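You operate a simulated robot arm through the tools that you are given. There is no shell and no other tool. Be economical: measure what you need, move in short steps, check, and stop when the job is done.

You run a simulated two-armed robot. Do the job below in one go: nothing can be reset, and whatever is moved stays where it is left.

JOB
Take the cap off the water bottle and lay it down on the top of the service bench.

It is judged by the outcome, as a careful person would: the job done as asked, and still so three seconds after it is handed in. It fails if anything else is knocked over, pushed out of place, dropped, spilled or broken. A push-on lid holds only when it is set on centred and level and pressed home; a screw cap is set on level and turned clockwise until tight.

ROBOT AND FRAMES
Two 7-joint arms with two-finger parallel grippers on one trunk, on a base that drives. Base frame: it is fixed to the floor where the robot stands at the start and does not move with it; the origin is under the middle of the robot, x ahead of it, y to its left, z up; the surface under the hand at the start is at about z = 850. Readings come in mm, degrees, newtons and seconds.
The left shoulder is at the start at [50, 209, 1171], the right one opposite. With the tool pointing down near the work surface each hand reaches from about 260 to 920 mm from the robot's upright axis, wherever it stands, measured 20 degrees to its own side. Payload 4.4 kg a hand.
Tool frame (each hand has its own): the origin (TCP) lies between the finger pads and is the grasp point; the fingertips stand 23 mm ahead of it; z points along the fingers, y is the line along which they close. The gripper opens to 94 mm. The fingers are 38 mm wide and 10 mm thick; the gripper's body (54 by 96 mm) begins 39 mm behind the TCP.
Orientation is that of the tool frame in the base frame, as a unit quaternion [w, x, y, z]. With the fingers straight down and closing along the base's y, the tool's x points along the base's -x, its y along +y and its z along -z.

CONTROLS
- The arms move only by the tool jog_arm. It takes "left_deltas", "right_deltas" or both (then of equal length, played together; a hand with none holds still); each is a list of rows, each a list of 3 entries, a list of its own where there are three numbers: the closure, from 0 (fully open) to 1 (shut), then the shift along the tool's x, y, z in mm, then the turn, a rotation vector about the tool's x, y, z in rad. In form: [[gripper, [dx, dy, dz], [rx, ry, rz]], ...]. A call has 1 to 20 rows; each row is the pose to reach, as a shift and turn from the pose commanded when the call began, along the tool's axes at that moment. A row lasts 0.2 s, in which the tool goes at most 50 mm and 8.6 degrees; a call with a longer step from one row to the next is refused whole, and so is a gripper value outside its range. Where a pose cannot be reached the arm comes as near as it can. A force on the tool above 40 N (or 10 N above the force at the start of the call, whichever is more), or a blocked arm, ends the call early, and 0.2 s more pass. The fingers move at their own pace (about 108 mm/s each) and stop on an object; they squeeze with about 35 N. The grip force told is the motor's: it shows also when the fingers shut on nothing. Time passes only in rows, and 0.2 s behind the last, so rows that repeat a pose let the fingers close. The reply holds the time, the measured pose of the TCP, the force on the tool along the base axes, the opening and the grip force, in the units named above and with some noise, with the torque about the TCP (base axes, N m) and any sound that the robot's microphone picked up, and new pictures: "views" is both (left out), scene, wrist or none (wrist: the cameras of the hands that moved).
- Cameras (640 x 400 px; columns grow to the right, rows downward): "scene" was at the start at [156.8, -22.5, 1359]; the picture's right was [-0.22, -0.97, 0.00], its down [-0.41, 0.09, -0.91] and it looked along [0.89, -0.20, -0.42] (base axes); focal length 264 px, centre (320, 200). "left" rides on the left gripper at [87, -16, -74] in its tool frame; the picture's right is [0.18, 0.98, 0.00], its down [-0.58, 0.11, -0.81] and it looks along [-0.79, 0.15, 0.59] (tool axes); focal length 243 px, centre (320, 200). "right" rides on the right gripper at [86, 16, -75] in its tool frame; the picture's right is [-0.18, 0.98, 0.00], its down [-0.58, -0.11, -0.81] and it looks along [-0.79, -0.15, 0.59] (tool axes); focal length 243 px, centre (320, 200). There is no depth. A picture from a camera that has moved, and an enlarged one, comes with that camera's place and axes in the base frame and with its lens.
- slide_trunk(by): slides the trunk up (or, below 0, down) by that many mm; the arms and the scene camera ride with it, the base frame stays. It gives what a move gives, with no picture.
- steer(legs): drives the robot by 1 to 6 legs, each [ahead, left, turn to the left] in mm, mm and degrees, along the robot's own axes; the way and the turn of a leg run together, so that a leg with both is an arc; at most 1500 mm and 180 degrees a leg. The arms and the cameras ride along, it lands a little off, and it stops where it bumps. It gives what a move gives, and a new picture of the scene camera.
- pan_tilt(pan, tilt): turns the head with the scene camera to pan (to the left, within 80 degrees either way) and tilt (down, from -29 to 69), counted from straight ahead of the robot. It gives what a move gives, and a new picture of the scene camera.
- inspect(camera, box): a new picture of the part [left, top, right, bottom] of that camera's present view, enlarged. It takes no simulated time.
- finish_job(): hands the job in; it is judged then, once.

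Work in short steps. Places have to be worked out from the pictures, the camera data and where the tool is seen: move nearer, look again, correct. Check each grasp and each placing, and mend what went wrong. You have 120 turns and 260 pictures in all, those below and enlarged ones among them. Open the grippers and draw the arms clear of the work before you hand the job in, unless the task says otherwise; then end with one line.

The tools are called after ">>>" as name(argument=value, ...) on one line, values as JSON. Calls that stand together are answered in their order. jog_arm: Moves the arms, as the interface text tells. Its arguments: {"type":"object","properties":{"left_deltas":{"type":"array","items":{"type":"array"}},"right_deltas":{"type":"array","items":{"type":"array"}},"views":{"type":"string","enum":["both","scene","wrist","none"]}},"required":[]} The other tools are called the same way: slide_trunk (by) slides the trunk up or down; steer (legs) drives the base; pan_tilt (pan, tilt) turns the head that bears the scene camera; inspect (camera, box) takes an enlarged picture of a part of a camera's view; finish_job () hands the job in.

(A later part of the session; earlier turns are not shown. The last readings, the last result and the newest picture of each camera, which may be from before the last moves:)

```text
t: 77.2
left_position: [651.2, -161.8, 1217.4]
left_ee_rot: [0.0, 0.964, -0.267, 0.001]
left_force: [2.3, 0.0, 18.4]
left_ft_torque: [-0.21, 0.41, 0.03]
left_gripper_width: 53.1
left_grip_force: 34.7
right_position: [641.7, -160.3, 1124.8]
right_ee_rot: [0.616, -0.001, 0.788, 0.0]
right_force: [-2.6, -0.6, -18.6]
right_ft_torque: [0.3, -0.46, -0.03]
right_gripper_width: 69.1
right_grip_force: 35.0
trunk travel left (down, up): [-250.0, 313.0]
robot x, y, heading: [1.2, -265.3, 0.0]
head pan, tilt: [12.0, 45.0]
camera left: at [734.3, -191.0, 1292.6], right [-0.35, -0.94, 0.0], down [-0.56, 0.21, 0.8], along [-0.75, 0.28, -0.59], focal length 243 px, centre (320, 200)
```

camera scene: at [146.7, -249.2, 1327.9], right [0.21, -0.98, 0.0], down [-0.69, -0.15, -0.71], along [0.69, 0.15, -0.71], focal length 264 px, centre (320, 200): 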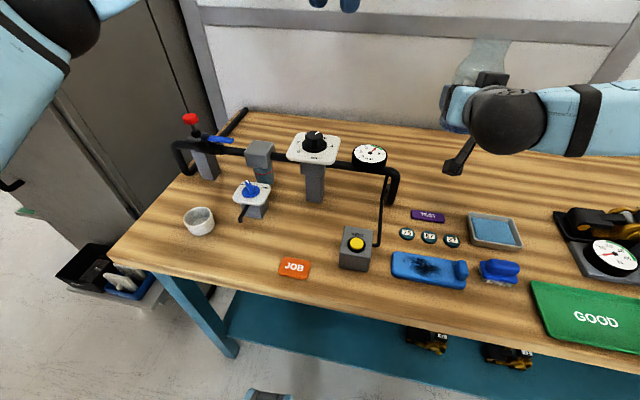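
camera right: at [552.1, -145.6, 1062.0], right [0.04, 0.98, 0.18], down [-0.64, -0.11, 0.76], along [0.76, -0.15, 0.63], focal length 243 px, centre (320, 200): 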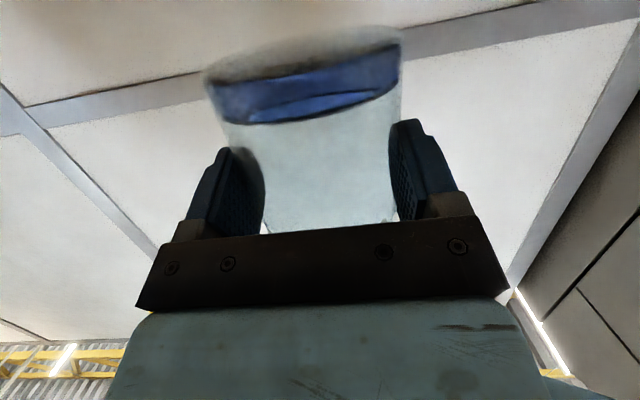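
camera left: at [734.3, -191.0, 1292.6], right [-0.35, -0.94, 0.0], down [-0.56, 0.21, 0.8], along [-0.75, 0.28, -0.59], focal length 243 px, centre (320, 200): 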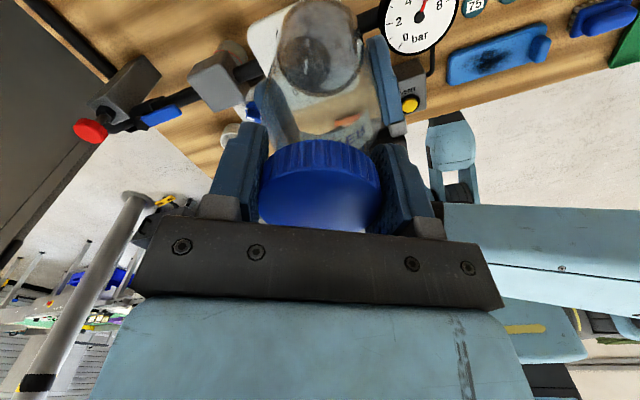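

The cap rests on the neck with 18 N of contact. I'll ease off, open the left fingers and rise 18 mm.

>>> jog_arm(left_deltas=[[0.9, [0, 0, -1], [0, 0, 0]], [0.9, [0, 0, -2], [0, 0, 0]], [0.7, [0, 0, -2], [0, 0, 0]], [0.3, [0, 0, -2], [0, 0, 0]], [0.25, [0, 0, -2], [0, 0, 0]], [0.25, [0, 0, -8], [0, 0, 0]], [0.25, [0, 0, -14], [0, 0, 0]], [0.25, [0, 0, -20], [0, 0, 0]], [0.25, [0, 0, -20], [0, 0, 0]]], views="both")

>>> pan_tilt(pan=0, tilt=32)

>>> inspect(camera="scene", box=[180, 80, 340, 180])

```text
t: 79.2
left_position: [652.3, -161.6, 1236.0]
left_ee_rot: [0.0, 0.964, -0.267, 0.0]
left_force: [-0.8, -0.4, 0.8]
left_ft_torque: [0.0, 0.0, -0.02]
left_gripper_width: 70.5
left_grip_force: 0.0
right_position: [643.1, -162.3, 1127.4]
right_ee_rot: [0.618, 0.0, 0.786, 0.0]
right_force: [0.6, 1.2, -0.9]
right_ft_torque: [0.02, -0.02, -0.02]
right_gripper_width: 69.3
right_grip_force: 35.0
trunk travel left (down, up): [-250.0, 313.0]
robot x, y, heading: [-1.7, -261.8, 0.1]
head pan, tilt: [12.0, 45.0]
camera scene: at [146.8, -249.1, 1327.8], right [0.21, -0.98, 0.0], down [-0.69, -0.15, -0.71], along [0.69, 0.15, -0.71], focal length 264 px, centre (320, 200)
camera left: at [734.2, -191.0, 1310.5], right [-0.35, -0.94, 0.0], down [-0.55, 0.21, 0.81], along [-0.76, 0.28, -0.59], focal length 243 px, centre (320, 200)
```

scene: 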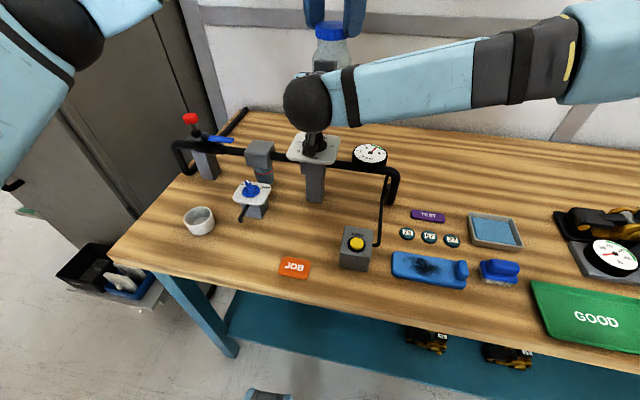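
left: 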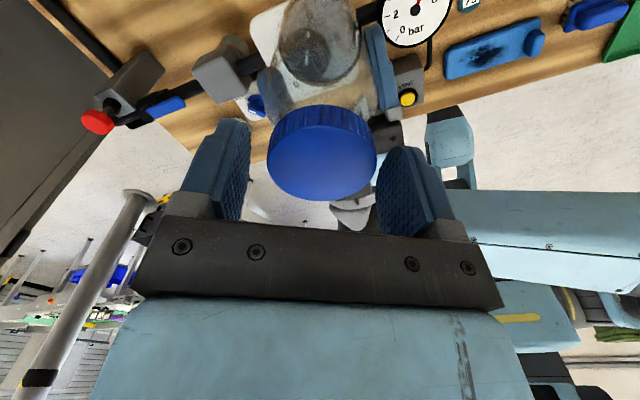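

```text
t: 80.0
left_position: [651.4, -160.7, 1235.8]
left_ee_rot: [0.0, 0.963, -0.268, 0.0]
left_force: [0.4, -0.5, 0.6]
left_ft_torque: [-0.01, 0.01, 0.02]
left_gripper_width: 70.5
left_grip_force: 0.0
right_position: [642.0, -161.9, 1126.9]
right_ee_rot: [0.617, -0.001, 0.787, 0.001]
right_force: [0.2, 0.5, -1.7]
right_ft_torque: [0.02, 0.04, 0.01]
right_gripper_width: 69.4
right_grip_force: 34.5
trunk travel left (down, up): [-250.0, 313.0]
robot x, y, heading: [-2.5, -265.2, 0.6]
head pan, tilt: [0.0, 32.0]
camera scene: at [156.7, -265.9, 1347.2], right [0.0, -1.0, 0.0], down [-0.53, 0.0, -0.85], along [0.85, 0.0, -0.53], focal length 264 px, centre (320, 200)
```

scene: 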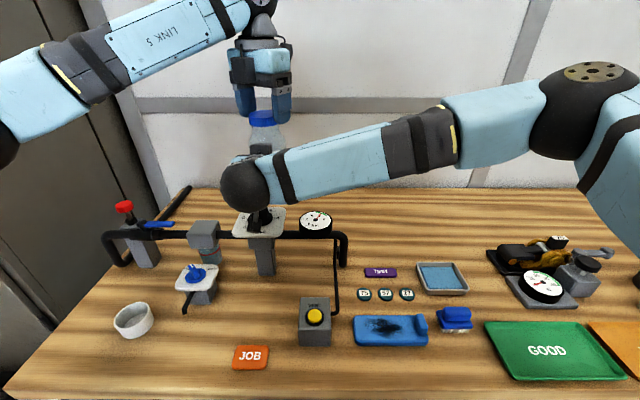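

```text
4.00 times, centred on (260, 130) of scene
camera zoom: at [156.7, -265.9, 1347.2], right [0.0, -1.0, 0.0], down [-0.53, 0.0, -0.85], along [0.85, 0.0, -0.53], focal length 1056 px, centre (560, 480)
```

zoom: 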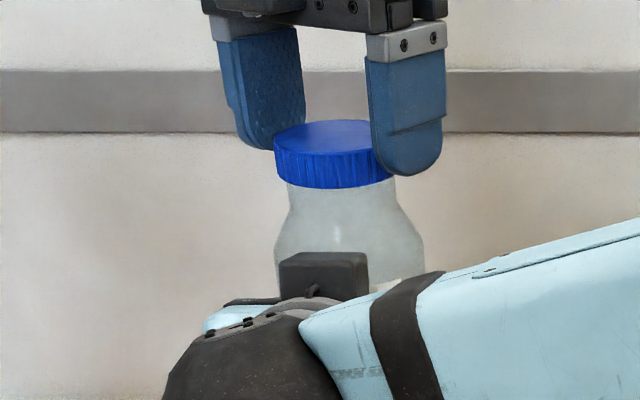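

The cap stands level on the neck, and the fingertips are now about level with its bottom edge. I'll centre 2 mm along the tool's y and close.

>>> jog_arm(left_deltas=[[0.25, [0, 2, 0], [0, 0, 0]], [0.35, [0, 2, 0], [0, 0, 0]], [0.45, [0, 2, 0], [0, 0, 0]], [0.7, [0, 2, 0], [0, 0, 0]], [0.9, [0, 2, 0], [0, 0, 0]]], views="wrist")

```text
t: 81.2
left_position: [651.9, -163.1, 1236.5]
left_ee_rot: [0.0, 0.964, -0.267, 0.0]
left_force: [3.1, 2.6, -0.8]
left_ft_torque: [0.06, -0.06, -0.02]
left_gripper_width: 52.9
left_grip_force: 34.9
right_position: [643.5, -162.1, 1127.3]
right_ee_rot: [0.617, -0.001, 0.787, 0.001]
right_force: [-2.7, -3.0, -1.0]
right_ft_torque: [0.27, -0.2, 0.0]
right_gripper_width: 69.1
right_grip_force: 35.4
trunk travel left (down, up): [-250.0, 313.0]
robot x, y, heading: [2.6, -266.7, 0.4]
head pan, tilt: [0.0, 32.0]
camera left: at [733.2, -192.5, 1310.8], right [-0.35, -0.94, 0.0], down [-0.56, 0.21, 0.81], along [-0.76, 0.28, -0.59], focal length 243 px, centre (320, 200)
```

left: 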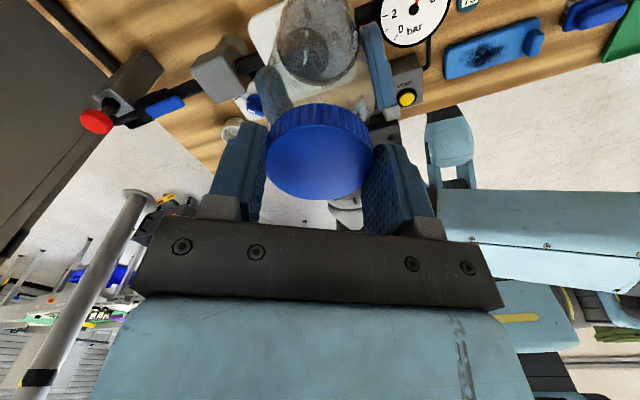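

Regripped near the tips with little side force. I'll lift the cap clear and check that it stays level.

>>> jog_arm(left_deltas=[[0.9, [0, 0, -5], [0, 0, 0]], [0.9, [0, 0, -12], [0, 0, 0]], [0.9, [0, 0, -20], [0, 0, 0]], [0.9, [0, 0, -32], [0, 0, 0]], [0.9, [0, 0, -32], [0, 0, 0]]], views="none")

>>> inspect(camera="scene", box=[180, 60, 340, 160])

>>> inspect(camera="left", box=[200, 60, 440, 210])

```text
t: 82.4
left_position: [651.9, -164.2, 1268.1]
left_ee_rot: [0.0, 0.964, -0.268, 0.0]
left_force: [-3.6, 6.0, -35.4]
left_ft_torque: [0.01, 0.14, 0.01]
left_gripper_width: 53.2
left_grip_force: 34.8
right_position: [643.9, -162.0, 1127.2]
right_ee_rot: [0.617, 0.001, 0.787, 0.0]
right_force: [3.4, -5.6, 34.9]
right_ft_torque: [0.7, 0.08, -0.03]
right_gripper_width: 69.6
right_grip_force: 35.3
trunk travel left (down, up): [-250.0, 313.0]
robot x, y, heading: [-0.0, -263.0, 0.5]
head pan, tilt: [0.0, 32.0]
```

```text
4.00 times, centred on (260, 110) of scene
camera zoom: at [157.0, -265.8, 1347.2], right [0.0, -1.0, 0.0], down [-0.53, 0.0, -0.85], along [0.85, 0.0, -0.53], focal length 1056 px, centre (560, 560)
```

zoom: 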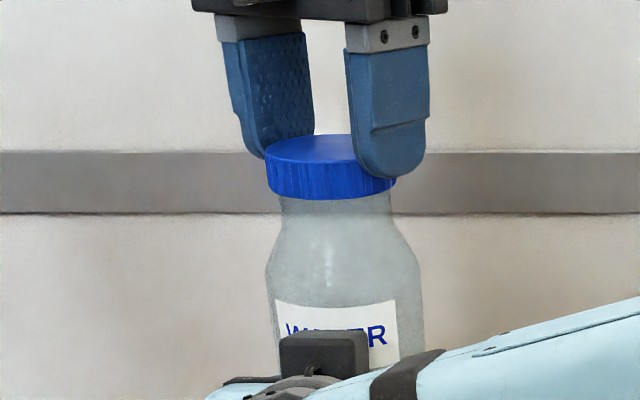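

```text
2.67 times, centred on (320, 135) of left
camera zoom: at [733.5, -193.1, 1342.7], right [-0.35, -0.94, 0.0], down [-0.55, 0.21, 0.81], along [-0.76, 0.28, -0.59], focal length 647 px, centre (320, 373)
```

zoom: 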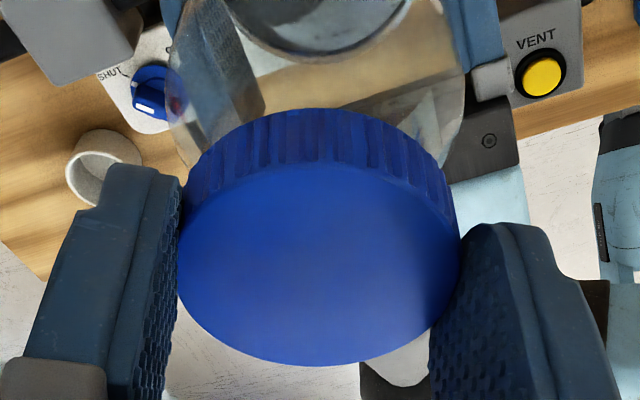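

The 18 N press re-engaged the thread, so instead of lifting off, the cap pulled the bottle up through the right grip (35 N). I'll push back down gently to relieve that.

>>> jog_arm(left_deltas=[[0.9, [0, 0, 3], [0, 0, 0]], [0.9, [0, 0, 5], [0, 0, 0]], [0.9, [0, 0, 5], [0, 0, 0]]], views="none")

```text
t: 83.2
left_position: [650.9, -162.2, 1264.7]
left_ee_rot: [0.0, 0.964, -0.267, 0.0]
left_force: [-5.6, 5.6, -8.1]
left_ft_torque: [0.1, 0.36, -0.04]
left_gripper_width: 52.9
left_grip_force: 35.0
right_position: [642.3, -161.5, 1124.1]
right_ee_rot: [0.616, -0.001, 0.788, 0.0]
right_force: [6.3, -7.5, 6.6]
right_ft_torque: [0.81, 0.43, -0.05]
right_gripper_width: 69.2
right_grip_force: 34.8
trunk travel left (down, up): [-250.0, 313.0]
robot x, y, heading: [0.1, -264.2, 0.2]
head pan, tilt: [0.0, 32.0]
```

Force is down to -8 N. With this slight upward pull, I'll twist another 0.5 rad counterclockwise to disengage the thread.

>>> jog_arm(left_deltas=[[0.9, [0, 0, 0], [0, 0, -0.1]], [0.9, [0, 0, 0], [0, 0, -0.2]], [0.9, [0, 0, 0], [0, 0, -0.3]], [0.9, [0, 0, 0], [0, 0, -0.4]], [0.9, [0, 0, 0], [0, 0, -0.5]]], views="none")

```text
t: 84.4
left_position: [649.6, -162.8, 1264.0]
left_ee_rot: [-0.001, 1.0, -0.02, 0.0]
left_force: [-2.0, 5.1, 5.7]
left_ft_torque: [0.11, -0.09, -0.95]
left_gripper_width: 52.7
left_grip_force: 35.3
right_position: [643.8, -162.8, 1126.9]
right_ee_rot: [0.617, 0.0, 0.787, 0.0]
right_force: [1.0, -5.4, -7.4]
right_ft_torque: [0.59, 0.32, 0.95]
right_gripper_width: 70.1
right_grip_force: 35.0
trunk travel left (down, up): [-250.0, 313.0]
robot x, y, heading: [-5.3, -264.7, 0.1]
head pan, tilt: [0.0, 32.0]
```

Torque is -0.95 N·m: either breaking free again or slipping. I'll go on 0.4 rad and look.

>>> jog_arm(left_deltas=[[0.9, [0, 0, -0.3], [0, 0, -0.1]], [0.9, [0, 0, -0.5], [0, 0, -0.2]], [0.9, [0, 0, -0.7], [0, 0, -0.3]], [0.9, [0, 0, -0.9], [0, 0, -0.4]]], views="wrist")

>>> inspect(camera="scene", box=[180, 60, 340, 160])

```text
t: 85.4
left_position: [651.3, -161.4, 1264.2]
left_ee_rot: [-0.001, 0.983, 0.182, 0.0]
left_force: [5.3, 22.0, -0.1]
left_ft_torque: [0.5, -0.1, -1.58]
left_gripper_width: 53.2
left_grip_force: 35.0
right_position: [642.6, -162.6, 1127.5]
right_ee_rot: [0.617, 0.001, 0.787, 0.0]
right_force: [-6.9, -22.7, -1.1]
right_ft_torque: [2.58, -0.69, 1.37]
right_gripper_width: 69.7
right_grip_force: 34.8
trunk travel left (down, up): [-250.0, 313.0]
robot x, y, heading: [0.1, -263.7, 0.2]
head pan, tilt: [0.0, 32.0]
camera left: at [726.4, -115.1, 1339.1], right [0.52, -0.85, 0.0], down [-0.5, -0.31, 0.81], along [-0.69, -0.42, -0.59], focal length 243 px, centre (320, 200)
```

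left: 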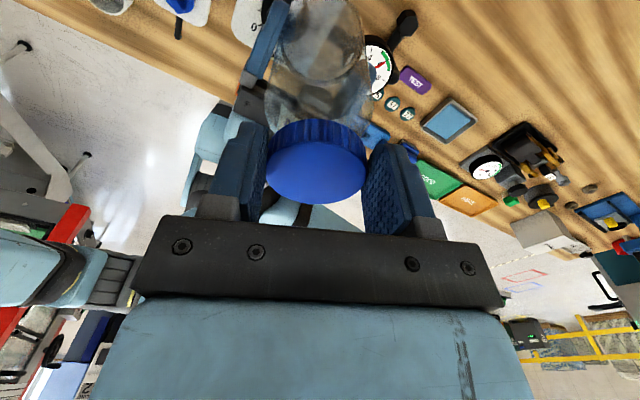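

```text
4.00 times, centred on (260, 110) of scene
camera zoom: at [156.7, -266.0, 1347.3], right [0.0, -1.0, 0.0], down [-0.53, 0.0, -0.85], along [0.85, 0.0, -0.53], focal length 1056 px, centre (560, 560)
```

zoom: 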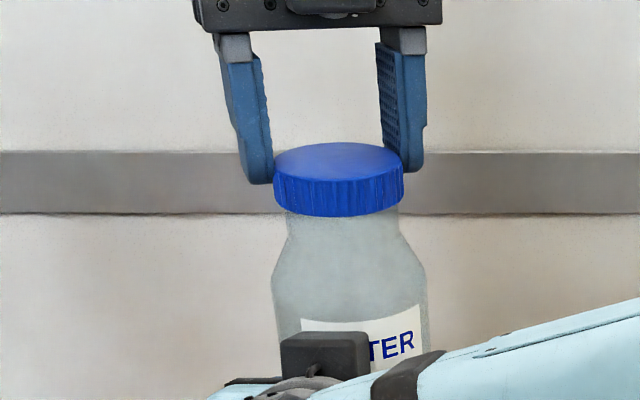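

Torque has reached 1.6 N·m and the bottle is creeping in the right grip. The thread may be at its end stop with the side load jamming it, so I'll relax the twist a little, centre the hand and lift gently.

>>> jog_arm(left_deltas=[[0.9, [0.6, -1.1, 0], [0, 0, 0.06]], [0.9, [1.3, -2.2, 0], [0, 0, 0.12]], [0.9, [1.3, -2.2, -1], [0, 0, 0.12]], [0.9, [1.3, -2.2, -2], [0, 0, 0.12]], [0.9, [1.3, -2.2, -2], [0, 0, 0.12]]], views="none")

```text
t: 86.6
left_position: [649.9, -160.4, 1264.9]
left_ee_rot: [-0.001, 0.993, 0.12, 0.0]
left_force: [5.5, 1.7, -11.8]
left_ft_torque: [0.04, -0.32, -0.02]
left_gripper_width: 53.1
left_grip_force: 34.9
right_position: [642.3, -161.1, 1128.1]
right_ee_rot: [0.618, -0.001, 0.786, 0.001]
right_force: [-7.2, -0.8, 10.8]
right_ft_torque: [0.17, -0.65, -0.02]
right_gripper_width: 69.9
right_grip_force: 35.0
trunk travel left (down, up): [-250.0, 313.0]
robot x, y, heading: [0.2, -260.6, 0.2]
head pan, tilt: [0.0, 32.0]
```

The torque relaxed to zero but the cap is still attached. I'll relieve the pull, open, unwind to zero yaw, and regrip for a clean, centred unscrewing stroke.

>>> jog_arm(left_deltas=[[0.9, [0, 0, 1.6], [0, 0, 0]], [0.5, [0, 0, 1.6], [0, 0, 0]], [0.2, [0, 0, 1.6], [0, 0, 0]], [0.2, [0, 0, 1.6], [0, 0, 0.14]], [0.2, [0, 0, 1.6], [0, 0, 0.28]], [0.2, [0, 0, 1.6], [0, 0, 0.42]], [0.2, [0, 0, 1.6], [0, 0, 0.56]], [0.2, [0, 0, 1.6], [0, 0, 0.7]], [0.2, [0, 0, 1.6], [0, 0, 0.84]], [0.2, [0, 0, 1.6], [0, 0, 0.98]], [0.2, [0, 0, 1.6], [0, 0, 1.12]], [0.2, [0, 0, 1.6], [0, 0, 1.26]], [0.2, [0, 0, 1.6], [0, 0, 1.4]], [0.2, [0, 0, 1.6], [0, 0, 1.54]], [0.2, [0, 0, 1.6], [0, 0, 1.68]]], views="none")

>>> jog_arm(left_deltas=[[0.2, [0, 0, 0], [0, 0, 0.14]], [0.2, [0, 0, 0], [0, 0, 0.28]], [0.2, [0, 0, 0], [0, 0, 0.42]], [0.2, [0, 0, 0], [0, 0, 0.56]], [0.2, [0, 0, 0], [0, 0, 0.7]], [0.2, [0, 0, 0], [0, 0, 0.84]], [0.2, [0, 0, 0], [0, 0, 0.98]], [0.2, [0, 0, 0], [0, 0, 1.12]], [0.2, [0, 0, 0], [0, 0, 1.26]], [0.2, [0, 0, 0], [0, 0, 1.4]], [0.2, [0, 0, 0], [0, 0, 1.54]], [0.2, [0, 0, 0], [0, 0, 1.68]], [0.2, [0, 0, 0], [0, 0, 1.7]]], views="wrist")

>>> inspect(camera="scene", box=[180, 60, 340, 160])

```text
t: 89.8
left_position: [650.8, -159.2, 1264.7]
left_ee_rot: [0.0, 0.751, -0.661, 0.0]
left_force: [-4.1, -0.5, -2.7]
left_ft_torque: [0.02, 0.02, 0.05]
left_gripper_width: 77.4
left_grip_force: 3.3
right_position: [642.4, -161.5, 1126.9]
right_ee_rot: [0.617, 0.0, 0.787, 0.0]
right_force: [4.6, 1.4, 0.8]
right_ft_torque: [-0.27, 0.6, -0.03]
right_gripper_width: 69.1
right_grip_force: 34.7
trunk travel left (down, up): [-250.0, 313.0]
robot x, y, heading: [-3.2, -263.1, 0.1]
head pan, tilt: [0.0, 32.0]
```

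```text
t: 92.6
left_position: [651.8, -159.7, 1265.1]
left_ee_rot: [0.001, 0.001, 1.0, 0.0]
left_force: [-0.2, -0.6, 0.1]
left_ft_torque: [0.01, -0.01, -0.01]
left_gripper_width: 75.2
left_grip_force: 0.0
right_position: [642.3, -162.3, 1126.7]
right_ee_rot: [0.617, 0.0, 0.787, 0.0]
right_force: [-0.4, 1.1, -1.1]
right_ft_torque: [0.0, 0.04, 0.0]
right_gripper_width: 69.5
right_grip_force: 35.0
trunk travel left (down, up): [-250.0, 313.0]
robot x, y, heading: [2.2, -262.7, 0.1]
head pan, tilt: [0.0, 32.0]
camera left: at [564.8, -175.4, 1339.0], right [-0.18, 0.98, 0.0], down [0.58, 0.11, 0.81], along [0.79, 0.15, -0.59], focal length 243 px, centre (320, 200)
```

left: 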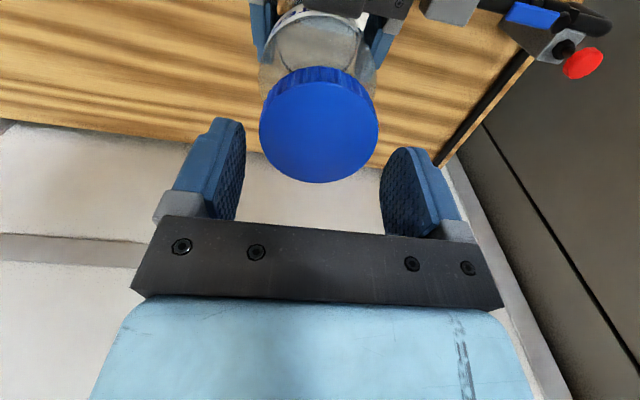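

```text
4.00 times, centred on (260, 110) of scene
camera zoom: at [156.8, -266.0, 1347.3], right [0.0, -1.0, 0.0], down [-0.53, 0.0, -0.85], along [0.85, 0.0, -0.53], focal length 1056 px, centre (560, 560)
```

zoom: 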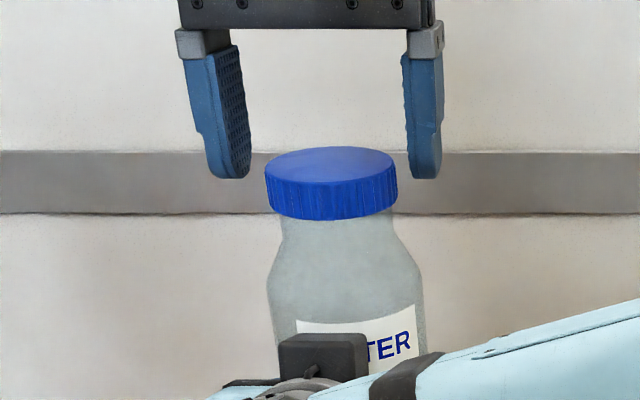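

The triangulation suggests the cap is about 19 mm nearer the robot than the hand, so the bottle may be tilted in the right grip. I'll check with the right camera and another head angle.

>>> inspect(camera="right", box=[0, 0, 640, 400])

>>> inspect(camera="left", box=[200, 0, 440, 150])

```text
1.00 times, centred on (320, 200) of right (not enlarged: the box is as wide or as high as the picture)
camera zoom: at [550.8, -145.9, 1061.9], right [0.04, 0.98, 0.18], down [-0.64, -0.11, 0.76], along [0.76, -0.15, 0.63], focal length 243 px, centre (320, 200)
```

zoom: 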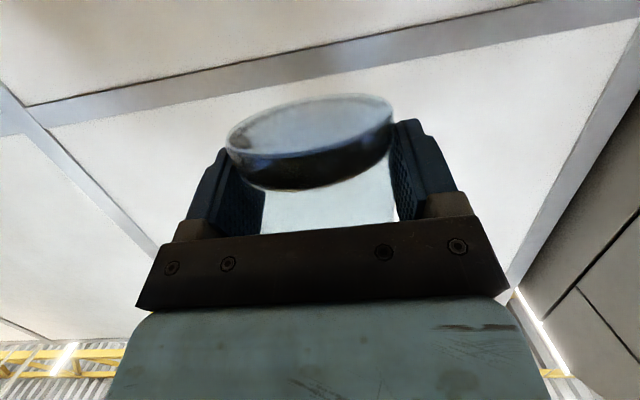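

```text
2.67 times, centred on (320, 75) of left
camera zoom: at [564.8, -175.4, 1339.0], right [-0.18, 0.98, 0.0], down [0.58, 0.11, 0.81], along [0.79, 0.15, -0.59], focal length 647 px, centre (320, 533)
```

zoom: 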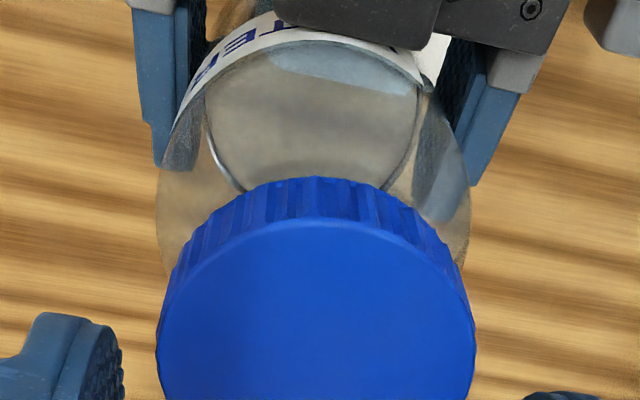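

The bottle appears to lean about 4–5° toward the robot in the right grip. I'll tilt the right hand +0.08 rad about its closing axis to bring the bottle upright, and recheck.

>>> jog_arm(right_deltas=[[0.8, [0, 0, 0], [0, 0.04, 0]], [0.8, [0, 0, 0], [0, 0.08, 0]], [0.8, [0, 0, 0], [0, 0.08, 0]]], views="none")

>>> inspect(camera="left", box=[120, 0, 520, 250])

>>> inspect(camera="scene", box=[180, 60, 340, 160])

```text
t: 93.4
left_position: [651.3, -159.5, 1264.7]
left_ee_rot: [0.0, 0.0, 1.0, -0.001]
left_force: [0.7, 0.4, 0.4]
left_ft_torque: [-0.02, -0.01, -0.01]
left_gripper_width: 75.3
left_grip_force: 0.1
right_position: [643.6, -162.3, 1126.4]
right_ee_rot: [0.585, 0.0, 0.811, 0.0]
right_force: [0.2, -0.2, -1.1]
right_ft_torque: [0.0, 0.01, 0.01]
right_gripper_width: 69.4
right_grip_force: 34.4
trunk travel left (down, up): [-250.0, 313.0]
robot x, y, heading: [0.5, -263.6, -0.0]
head pan, tilt: [0.0, 32.0]
```

```text
1.60 times, centred on (320, 125) of left
camera zoom: at [564.9, -175.4, 1339.0], right [-0.18, 0.98, 0.0], down [0.58, 0.11, 0.81], along [0.79, 0.15, -0.59], focal length 388 px, centre (320, 320)
```

zoom: 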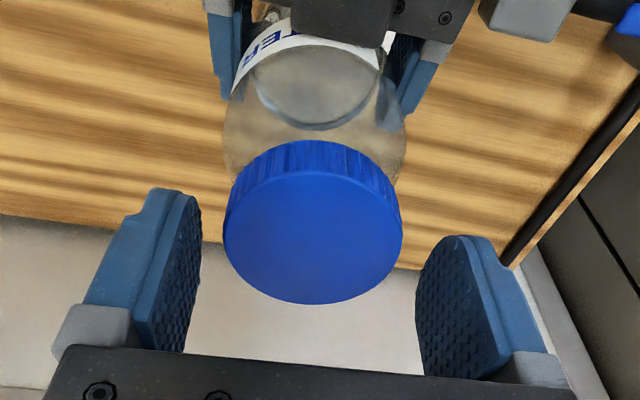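

```text
4.00 times, centred on (260, 110) of scene
camera zoom: at [156.8, -266.0, 1347.3], right [0.0, -1.0, 0.0], down [-0.53, 0.0, -0.85], along [0.85, 0.0, -0.53], focal length 1056 px, centre (560, 560)
```

zoom: 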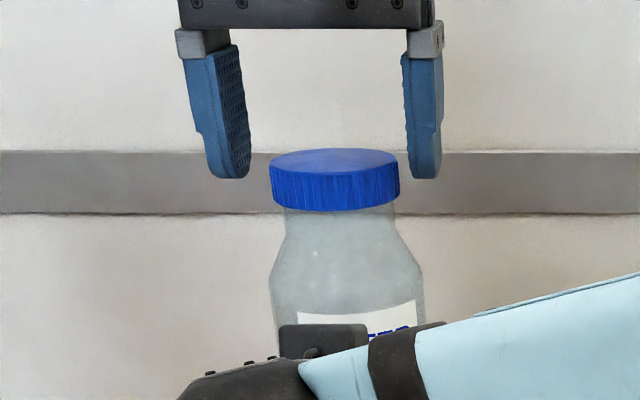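

The bottle is upright again. I'll lower the left hand 12 mm, centre it at y ≈ -162, and grip the cap.

>>> jog_arm(left_deltas=[[0.2, [0, -2.5, 6], [0, 0, 0]], [0.2, [0, -2.5, 12], [0, 0, 0]], [0.3, [0, -2.5, 12], [0, 0, 0]], [0.4, [0, -2.5, 12], [0, 0, 0]], [0.7, [0, -2.5, 12], [0, 0, 0]], [0.9, [0, -2.5, 12], [0, 0, 0]]], views="wrist")

>>> inspect(camera="scene", box=[180, 60, 340, 160])

```text
t: 94.8
left_position: [651.7, -162.7, 1251.4]
left_ee_rot: [0.0, -0.001, 1.0, 0.0]
left_force: [-0.5, 1.9, 0.3]
left_ft_torque: [0.04, 0.01, -0.04]
left_gripper_width: 53.0
left_grip_force: 34.7
right_position: [642.4, -162.3, 1125.4]
right_ee_rot: [0.585, -0.001, 0.811, 0.001]
right_force: [-1.1, -2.5, -1.4]
right_ft_torque: [0.27, -0.02, 0.0]
right_gripper_width: 69.3
right_grip_force: 35.0
trunk travel left (down, up): [-250.0, 313.0]
robot x, y, heading: [-0.3, -264.4, 0.4]
head pan, tilt: [0.0, 32.0]
camera left: at [565.1, -178.3, 1326.6], right [-0.18, 0.98, 0.0], down [0.58, 0.11, 0.81], along [0.79, 0.15, -0.59], focal length 243 px, centre (320, 200)
```

left: 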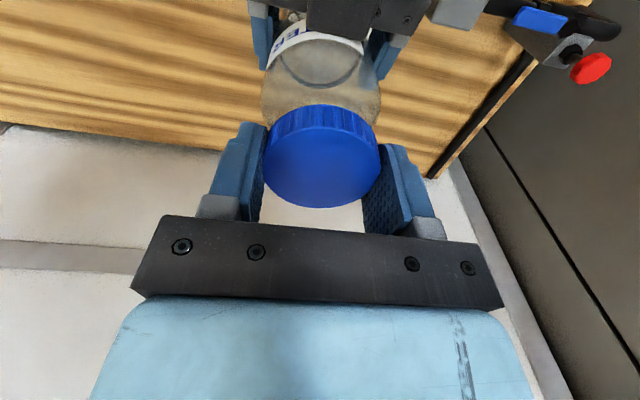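

```text
4.00 times, centred on (260, 110) of scene
camera zoom: at [156.8, -266.0, 1347.3], right [0.0, -1.0, 0.0], down [-0.53, 0.0, -0.85], along [0.85, 0.0, -0.53], focal length 1056 px, centre (560, 560)
```

zoom: 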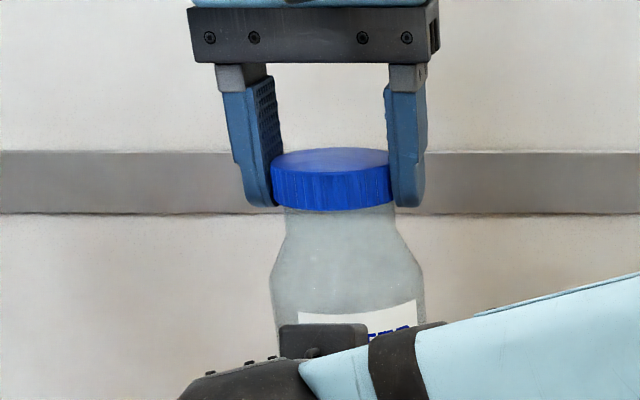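

This is a clean, nearly force-free grip close to the tips. I'll twist 0.5 rad counterclockwise.

>>> jog_arm(left_deltas=[[0.95, [0, 0, -0.1], [0, 0, -0.1]], [0.95, [0, 0, -0.2], [0, 0, -0.2]], [0.95, [0, 0, -0.3], [0, 0, -0.3]], [0.95, [0, 0, -0.4], [0, 0, -0.4]], [0.95, [0, 0, -0.5], [0, 0, -0.5]]], views="wrist")

>>> inspect(camera="scene", box=[180, 60, 340, 160])

```text
t: 96.0
left_position: [651.7, -163.2, 1253.4]
left_ee_rot: [0.0, -0.249, 0.968, -0.001]
left_force: [2.8, 10.5, -2.4]
left_ft_torque: [0.23, -0.01, -0.01]
left_gripper_width: 53.0
left_grip_force: 34.5
right_position: [642.3, -162.0, 1127.1]
right_ee_rot: [0.585, 0.001, 0.811, 0.0]
right_force: [-1.7, -10.8, 2.4]
right_ft_torque: [1.11, -0.25, -0.04]
right_gripper_width: 69.3
right_grip_force: 35.6
trunk travel left (down, up): [-250.0, 313.0]
robot x, y, heading: [2.3, -266.8, 0.2]
head pan, tilt: [0.0, 32.0]
camera left: at [583.5, -217.5, 1327.5], right [-0.64, 0.77, 0.0], down [0.46, 0.38, 0.81], along [0.62, 0.51, -0.59], focal length 243 px, centre (320, 200)
```

left: 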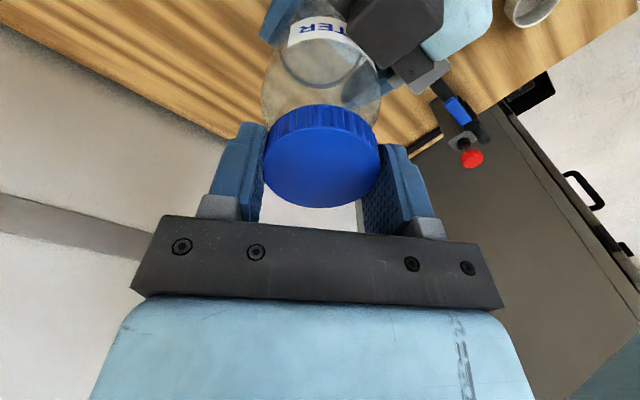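

```text
4.00 times, centred on (260, 110) of scene
camera zoom: at [156.8, -266.0, 1347.3], right [0.0, -1.0, 0.0], down [-0.53, 0.0, -0.85], along [0.85, 0.0, -0.53], focal length 1056 px, centre (560, 560)
```

zoom: 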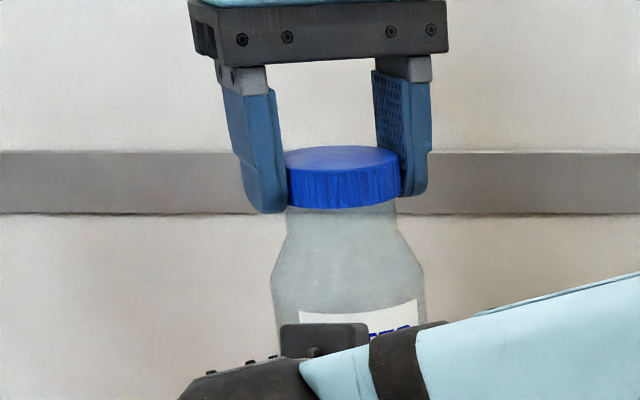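

The label stayed put and the torque is near zero, so the cap turned freely. I'll relieve the small side force and lift 3 mm to test.

>>> jog_arm(left_deltas=[[0.95, [-1, 1.2, 0], [0, 0, 0]], [0.95, [-1, 1.2, -1.5], [0, 0, 0]], [0.95, [-1, 1.2, -3], [0, 0, 0]], [0.95, [-1, 1.2, -3], [0, 0, 0]]], views="none")

```text
t: 97.0
left_position: [651.3, -161.0, 1255.4]
left_ee_rot: [0.0, -0.247, 0.969, 0.001]
left_force: [-6.6, 1.3, -21.6]
left_ft_torque: [0.05, 0.06, -0.02]
left_gripper_width: 53.0
left_grip_force: 35.5
right_position: [643.4, -161.5, 1128.9]
right_ee_rot: [0.586, 0.0, 0.81, 0.0]
right_force: [7.0, -0.7, 21.8]
right_ft_torque: [0.08, 0.63, -0.02]
right_gripper_width: 69.2
right_grip_force: 34.8
trunk travel left (down, up): [-250.0, 313.0]
robot x, y, heading: [0.3, -262.6, -0.0]
head pan, tilt: [0.0, 32.0]
```

It's still threaded. I'll ease back down 2.5 mm and continue unscrewing 1.0 rad.

>>> jog_arm(left_deltas=[[0.95, [0, 0, 2.3], [0, 0, 0]], [0.95, [0, 0, 2.3], [0, 0, -0.13]], [0.95, [0, 0, 2.2], [0, 0, -0.26]], [0.95, [0, 0, 2.1], [0, 0, -0.39]], [0.95, [0, 0, 2.0], [0, 0, -0.52]], [0.95, [0, 0, 1.9], [0, 0, -0.65]], [0.95, [0, 0, 1.8], [0, 0, -0.78]], [0.95, [0, 0, 1.7], [0, 0, -0.91]], [0.95, [0, 0, 1.6], [0, 0, -1.04]]], views="none")

>>> inspect(camera="scene", box=[180, 60, 340, 160])

```text
t: 99.0
left_position: [651.1, -160.8, 1255.4]
left_ee_rot: [-0.001, -0.697, 0.717, 0.0]
left_force: [-1.7, 5.2, 2.3]
left_ft_torque: [0.12, 0.07, -0.08]
left_gripper_width: 52.7
left_grip_force: 34.8
right_position: [642.4, -161.9, 1125.8]
right_ee_rot: [0.585, -0.001, 0.811, 0.001]
right_force: [3.2, -5.2, -2.4]
right_ft_torque: [0.58, 0.22, 0.05]
right_gripper_width: 69.2
right_grip_force: 34.2
trunk travel left (down, up): [-250.0, 313.0]
robot x, y, heading: [2.8, -266.1, 0.2]
head pan, tilt: [0.0, 32.0]
```

```text
4.00 times, centred on (260, 110) of scene
camera zoom: at [156.8, -265.9, 1347.3], right [0.0, -1.0, 0.0], down [-0.53, 0.0, -0.85], along [0.85, 0.0, -0.53], focal length 1056 px, centre (560, 560)
```

zoom: 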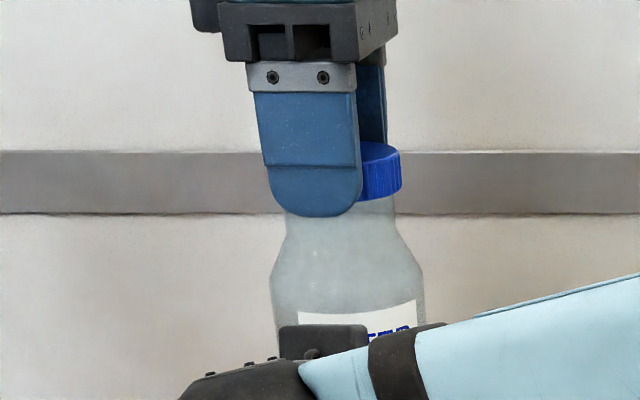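

The bottle is steady and the cap is rising with low torque. I'll continue another 1.04 rad.

>>> jog_arm(left_deltas=[[0.95, [0, 0, -0.2], [0, 0, -0.13]], [0.95, [0, 0, -0.4], [0, 0, -0.26]], [0.95, [0, 0, -0.5], [0, 0, -0.39]], [0.95, [0, 0, -0.6], [0, 0, -0.52]], [0.95, [0, 0, -0.7], [0, 0, -0.65]], [0.95, [0, 0, -0.8], [0, 0, -0.78]], [0.95, [0, 0, -0.9], [0, 0, -0.91]], [0.95, [0, 0, -1.0], [0, 0, -1.04]]], views="none")

>>> jog_arm(left_deltas=[[0.95, [0, 0, -1.5], [0, 0, 0]], [0.95, [0, 0, -3], [0, 0, 0]], [0.95, [0, 0, -3], [0, 0, 0]]], views="none")

```text
t: 100.8
left_position: [651.6, -162.0, 1255.5]
left_ee_rot: [0.0, 0.961, -0.276, 0.001]
left_force: [-7.2, 0.6, 0.4]
left_ft_torque: [0.03, 0.15, -0.05]
left_gripper_width: 53.2
left_grip_force: 34.7
right_position: [642.9, -161.3, 1126.7]
right_ee_rot: [0.585, -0.001, 0.811, 0.001]
right_force: [7.9, -0.2, -0.7]
right_ft_torque: [0.09, 0.83, 0.07]
right_gripper_width: 69.2
right_grip_force: 35.2
trunk travel left (down, up): [-250.0, 313.0]
robot x, y, heading: [-0.2, -263.4, -0.0]
head pan, tilt: [0.0, 32.0]
```

```text
t: 101.6
left_position: [650.7, -160.0, 1259.2]
left_ee_rot: [0.0, 0.961, -0.276, 0.0]
left_force: [-2.8, -3.1, -3.8]
left_ft_torque: [-0.03, 0.02, 0.02]
left_gripper_width: 53.1
left_grip_force: 34.9
right_position: [642.4, -160.6, 1126.3]
right_ee_rot: [0.585, -0.001, 0.811, 0.0]
right_force: [2.8, 3.1, 0.9]
right_ft_torque: [-0.44, 0.47, 0.01]
right_gripper_width: 68.9
right_grip_force: 35.8
trunk travel left (down, up): [-250.0, 313.0]
robot x, y, heading: [4.6, -264.6, 0.3]
head pan, tilt: [0.0, 32.0]
```

The 3 mm lift only cost about 4 N, so the cap looks free. I'll lift further in small steps.

>>> jog_arm(left_deltas=[[0.95, [0, 0, -2], [0, 0, 0]], [0.95, [0, 0, -4], [0, 0, 0]], [0.95, [0, 0, -4], [0, 0, 0]]], views="none")

```text
t: 102.4
left_position: [651.8, -161.2, 1263.2]
left_ee_rot: [0.0, 0.961, -0.276, 0.0]
left_force: [0.2, -0.2, 0.4]
left_ft_torque: [0.01, -0.03, 0.02]
left_gripper_width: 52.7
left_grip_force: 35.5
right_position: [642.1, -161.6, 1126.1]
right_ee_rot: [0.585, 0.0, 0.811, 0.0]
right_force: [0.9, 0.3, -0.6]
right_ft_torque: [-0.01, 0.01, 0.02]
right_gripper_width: 69.3
right_grip_force: 35.3
trunk travel left (down, up): [-250.0, 313.0]
robot x, y, heading: [-0.7, -262.5, 0.2]
head pan, tilt: [0.0, 32.0]
```

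Forces are zero, so the cap is free. I'll lift it 45 mm and check.

>>> jog_arm(left_deltas=[[0.95, [0, 0, -10], [0, 0, 0]], [0.95, [0, 0, -22], [0, 0, 0]], [0.95, [0, 0, -35], [0, 0, 0]], [0.95, [0, 0, -45], [0, 0, 0]], [0.95, [0, 0, -45], [0, 0, 0]]], views="wrist")

>>> inspect(camera="scene", box=[180, 40, 340, 140])

```text
t: 103.6
left_position: [650.9, -160.9, 1307.0]
left_ee_rot: [0.0, 0.961, -0.276, -0.001]
left_force: [-0.8, 0.1, -0.4]
left_ft_torque: [0.0, 0.0, -0.03]
left_gripper_width: 53.0
left_grip_force: 35.1
right_position: [643.4, -161.7, 1125.9]
right_ee_rot: [0.585, 0.0, 0.811, 0.0]
right_force: [0.4, -0.7, -0.9]
right_ft_torque: [0.01, 0.0, -0.01]
right_gripper_width: 69.2
right_grip_force: 34.8
trunk travel left (down, up): [-250.0, 313.0]
robot x, y, heading: [-1.3, -265.9, 0.2]
head pan, tilt: [0.0, 32.0]
camera left: at [733.1, -193.6, 1382.0], right [-0.37, -0.93, 0.0], down [-0.55, 0.22, 0.81], along [-0.75, 0.3, -0.59], focal length 243 px, centre (320, 200)
```

left: 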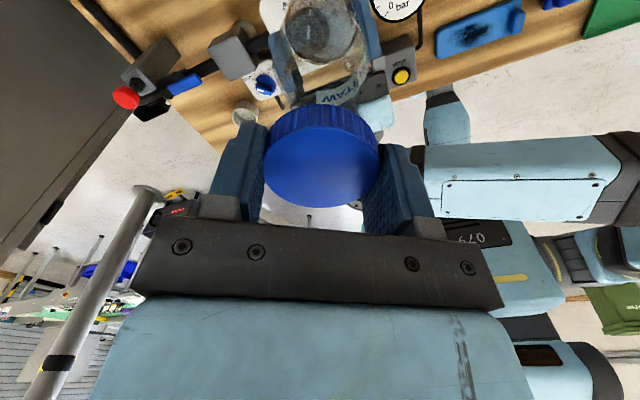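

```text
4.00 times, centred on (260, 90) of scene
camera zoom: at [157.0, -265.8, 1347.2], right [0.0, -1.0, 0.0], down [-0.53, 0.0, -0.85], along [0.85, 0.0, -0.53], focal length 1056 px, centre (560, 640)
```

zoom: 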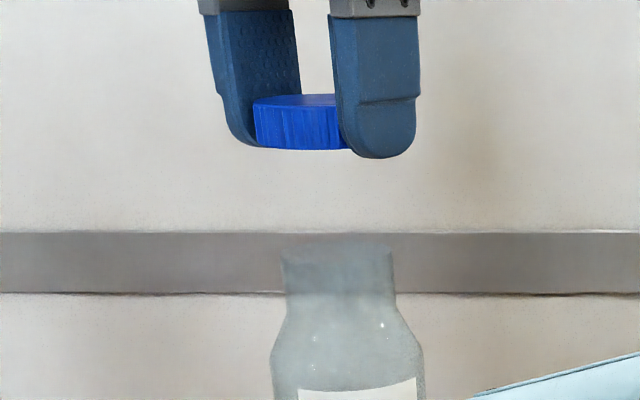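

The cap is off, level and near the fingertips. I'll move the right hand and bottle 250 mm to the right again.

>>> jog_arm(right_deltas=[[0.8, [0, -8, 0], [0, 0, 0]], [0.8, [0, -22, 0], [0, 0, 0]], [0.8, [0, -38, 0], [0, 0, 0]], [0.8, [0, -56, 0], [0, 0, 0]], [0.8, [0, -75, 0], [0, 0, 0]], [0.8, [0, -95, 0], [0, 0, 0]], [0.8, [0, -115, 0], [0, 0, 0]], [0.8, [0, -135, 0], [0, 0, 0]], [0.8, [0, -155, 0], [0, 0, 0]], [0.8, [0, -175, 0], [0, 0, 0]], [0.8, [0, -195, 0], [0, 0, 0]], [0.8, [0, -213, 0], [0, 0, 0]], [0.8, [0, -230, 0], [0, 0, 0]], [0.8, [0, -243, 0], [0, 0, 0]], [0.8, [0, -250, 0], [0, 0, 0]], [0.8, [0, -250, 0], [0, 0, 0]]], views="none")

>>> jog_arm(left_deltas=[[0.95, [-11, 1, 0], [0, 0, 0.14]], [0.95, [-22, 2, 5], [0, 0, 0.28]], [0.95, [-33, 3, 15], [0, 0, 0.42]], [0.95, [-44, 4, 25], [0, 0, 0.56]], [0.95, [-55, 5, 35], [0, 0, 0.7]], [0.95, [-66, 6, 45], [0, 0, 0.84]], [0.95, [-77, 7, 55], [0, 0, 0.98]], [0.95, [-88, 8, 65], [0, 0, 1.12]], [0.95, [-99, 9, 75], [0, 0, 1.26]], [0.95, [-110, 10, 85], [0, 0, 1.4]], [0.95, [-121, 11, 95], [0, 0, 1.54]], [0.95, [-132, 12, 110], [0, 0, 1.68]], [0.95, [-143, 13, 125], [0, 0, 1.82]], [0.95, [-154, 14, 140], [0, 0, 1.96]], [0.95, [-165, 14, 155], [0, 0, 2.1]], [0.95, [-176, 15, 170], [0, 0, 2.24]], [0.95, [-187, 16, 185], [0, 0, 2.38]], [0.95, [-200, 17, 200], [0, 0, 2.5]], [0.95, [-213, 17, 215], [0, 0, 2.6]], [0.95, [-213, 17, 215], [0, 0, 2.6]]], views="both")

```text
t: 107.0
left_position: [651.7, -161.6, 1306.9]
left_ee_rot: [0.0, 0.961, -0.277, 0.0]
left_force: [0.7, 0.2, 0.3]
left_ft_torque: [0.01, -0.01, 0.04]
left_gripper_width: 53.0
left_grip_force: 35.1
right_position: [643.5, -411.7, 1128.1]
right_ee_rot: [0.585, 0.0, 0.811, 0.0]
right_force: [-0.6, 0.3, -1.6]
right_ft_torque: [-0.01, 0.0, 0.02]
right_gripper_width: 69.4
right_grip_force: 35.1
trunk travel left (down, up): [-250.0, 313.0]
robot x, y, heading: [0.2, -261.9, 0.1]
head pan, tilt: [0.0, 32.0]
```

```text
t: 111.2
left_position: [461.7, -63.1, 1092.3]
left_ee_rot: [0.001, 0.01, 1.0, 0.0]
left_force: [0.4, -0.1, 0.0]
left_ft_torque: [0.03, -0.04, 0.03]
left_gripper_width: 53.0
left_grip_force: 35.3
right_position: [643.0, -412.2, 1126.0]
right_ee_rot: [0.585, 0.0, 0.811, 0.0]
right_force: [1.0, 1.0, -0.7]
right_ft_torque: [0.0, 0.01, 0.04]
right_gripper_width: 69.2
right_grip_force: 34.7
trunk travel left (down, up): [-250.0, 313.0]
robot x, y, heading: [-3.7, -266.3, 0.3]
head pan, tilt: [0.0, 32.0]
camera scene: at [156.9, -266.4, 1347.2], right [0.0, -1.0, 0.0], down [-0.53, 0.0, -0.85], along [0.85, 0.0, -0.53], focal length 264 px, centre (320, 200)
camera left: at [375.1, -76.7, 1167.2], right [-0.16, 0.99, 0.0], down [0.58, 0.1, 0.81], along [0.8, 0.13, -0.59], focal length 243 px, centre (320, 200)
```

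scene: 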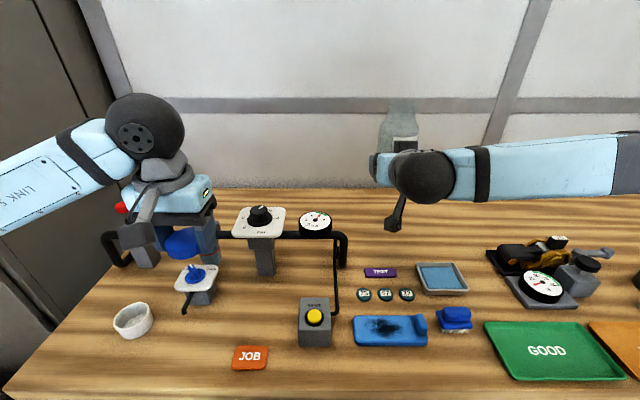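
left: 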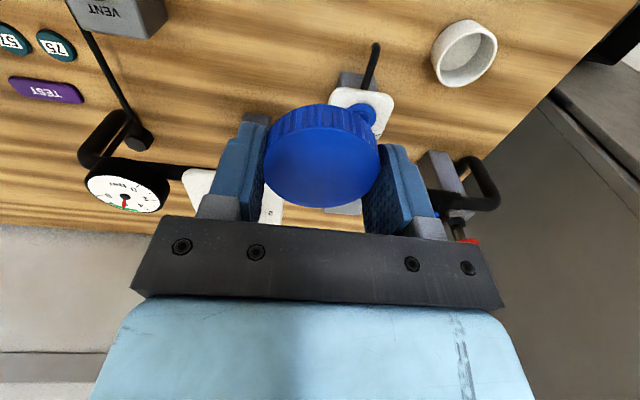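

The spot below at (442, -60) is clear: cup at (471, 104), JOB card at (410, -138), valve at x > 500. I'll descend to about 20 mm above the bench.

>>> jog_arm(left_deltas=[[0.95, [10, 1, 20], [0, 0, 0]], [0.95, [20, 3, 50], [0, 0, 0]], [0.95, [20, 3, 80], [0, 0, 0]], [0.95, [20, 3, 110], [0, 0, 0]], [0.95, [20, 3, 140], [0, 0, 0]], [0.95, [20, 3, 165], [0, 0, 0]], [0.95, [20, 3, 185], [0, 0, 0]], [0.95, [20, 3, 198], [0, 0, 0]], [0.95, [20, 3, 198], [0, 0, 0]]])

>>> inspect(camera="scene", box=[100, 240, 340, 400])

```text
t: 113.2
left_position: [441.2, -59.0, 894.3]
left_ee_rot: [-0.001, 0.009, 1.0, 0.0]
left_force: [0.6, -0.5, -0.1]
left_ft_torque: [-0.03, 0.0, -0.04]
left_gripper_width: 52.8
left_grip_force: 35.1
right_position: [643.4, -411.5, 1126.2]
right_ee_rot: [0.585, -0.001, 0.811, 0.001]
right_force: [-0.1, -0.1, 0.3]
right_ft_torque: [0.01, 0.03, -0.02]
right_gripper_width: 69.1
right_grip_force: 34.6
trunk travel left (down, up): [-250.0, 313.0]
robot x, y, heading: [2.7, -263.4, 0.3]
head pan, tilt: [0.0, 32.0]
camera scene: at [156.7, -266.1, 1347.3], right [0.0, -1.0, 0.0], down [-0.53, 0.0, -0.85], along [0.85, 0.0, -0.53], focal length 264 px, centre (320, 200)
camera left: at [355.1, -72.2, 969.6], right [-0.17, 0.99, 0.0], down [0.58, 0.1, 0.81], along [0.8, 0.13, -0.59], focal length 243 px, centre (320, 200)
```

scene: 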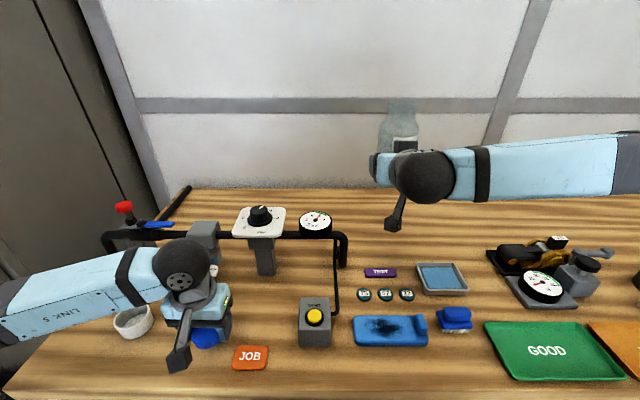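
left: 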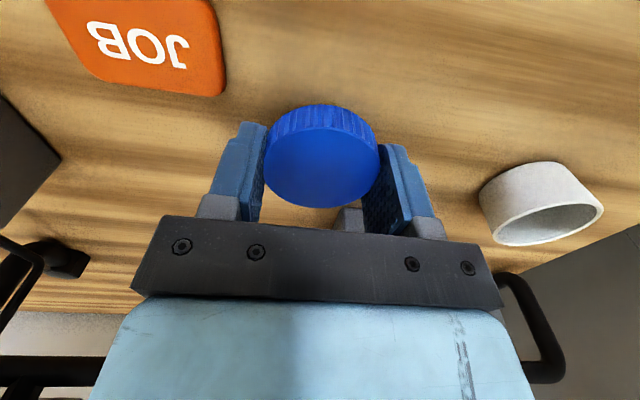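

```text
2.50 times, centred on (220, 320) of scene
camera zoom: at [156.7, -266.1, 1347.3], right [0.0, -1.0, 0.0], down [-0.53, 0.0, -0.85], along [0.85, 0.0, -0.53], focal length 660 px, centre (570, -100)
```

zoom: 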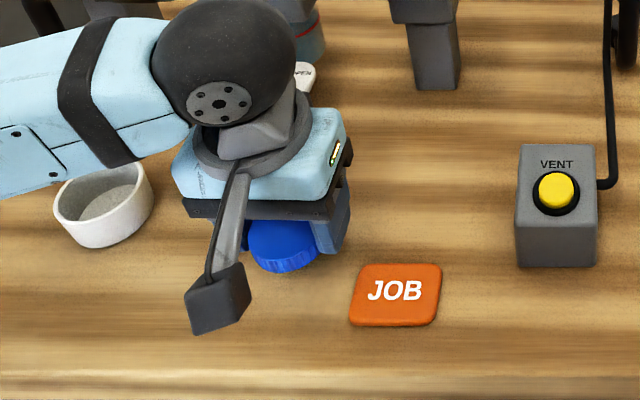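

Clear all round. I'll lower in small steps until contact.

>>> jog_arm(left_deltas=[[0.95, [0, 0, 8], [0, 0, 0]], [0.95, [0, 0, 14], [0, 0, 0]], [0.95, [0, 0, 17], [0, 0, 0]], [0.95, [0, 0, 18.5], [0, 0, 0]], [0.95, [0, 0, 20], [0, 0, 0]], [0.95, [0, 0, 20], [0, 0, 0]]], views="none")

```text
t: 114.6
left_position: [442.5, -58.9, 875.0]
left_ee_rot: [0.0, 0.009, 1.0, 0.0]
left_force: [0.0, -0.6, -0.7]
left_ft_torque: [-0.05, -0.01, 0.02]
left_gripper_width: 53.0
left_grip_force: 34.9
right_position: [642.0, -411.5, 1126.8]
right_ee_rot: [0.585, 0.0, 0.811, 0.0]
right_force: [0.2, 0.1, -1.2]
right_ft_torque: [0.03, 0.03, -0.02]
right_gripper_width: 69.2
right_grip_force: 34.9
trunk travel left (down, up): [-250.0, 313.0]
robot x, y, heading: [2.7, -264.5, 0.2]
head pan, tilt: [0.0, 32.0]
```

>>> jog_arm(left_deltas=[[0.95, [0, 0, 1], [0, 0, 0]], [0.95, [0, 0, 2], [0, 0, 0]], [0.95, [0, 0, 3], [0, 0, 0]], [0.95, [0, 0, 3], [0, 0, 0]]], views="wrist")

```text
t: 115.6
left_position: [441.0, -59.4, 872.7]
left_ee_rot: [0.002, 0.009, 1.0, 0.0]
left_force: [0.6, 3.3, 15.0]
left_ft_torque: [-0.13, 0.25, -0.21]
left_gripper_width: 53.0
left_grip_force: 34.6
right_position: [642.7, -411.7, 1128.0]
right_ee_rot: [0.585, 0.0, 0.811, 0.0]
right_force: [-1.2, -1.1, -1.7]
right_ft_torque: [0.0, 0.02, -0.01]
right_gripper_width: 69.5
right_grip_force: 34.9
trunk travel left (down, up): [-250.0, 313.0]
robot x, y, heading: [-1.4, -264.5, 0.3]
head pan, tilt: [0.0, 32.0]
camera left: at [354.7, -72.2, 947.5], right [-0.17, 0.99, 0.0], down [0.58, 0.1, 0.81], along [0.8, 0.13, -0.59], focal length 243 px, centre (320, 200)
```

left: 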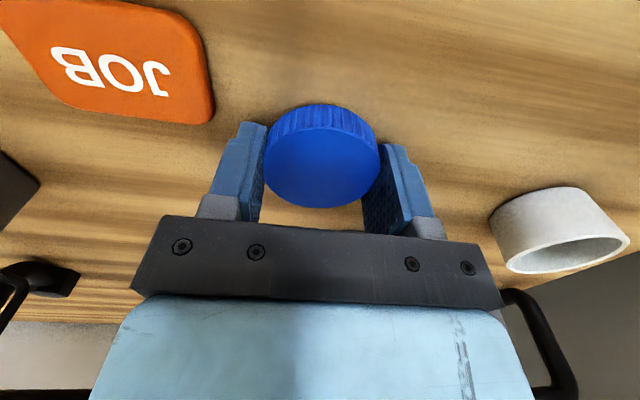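

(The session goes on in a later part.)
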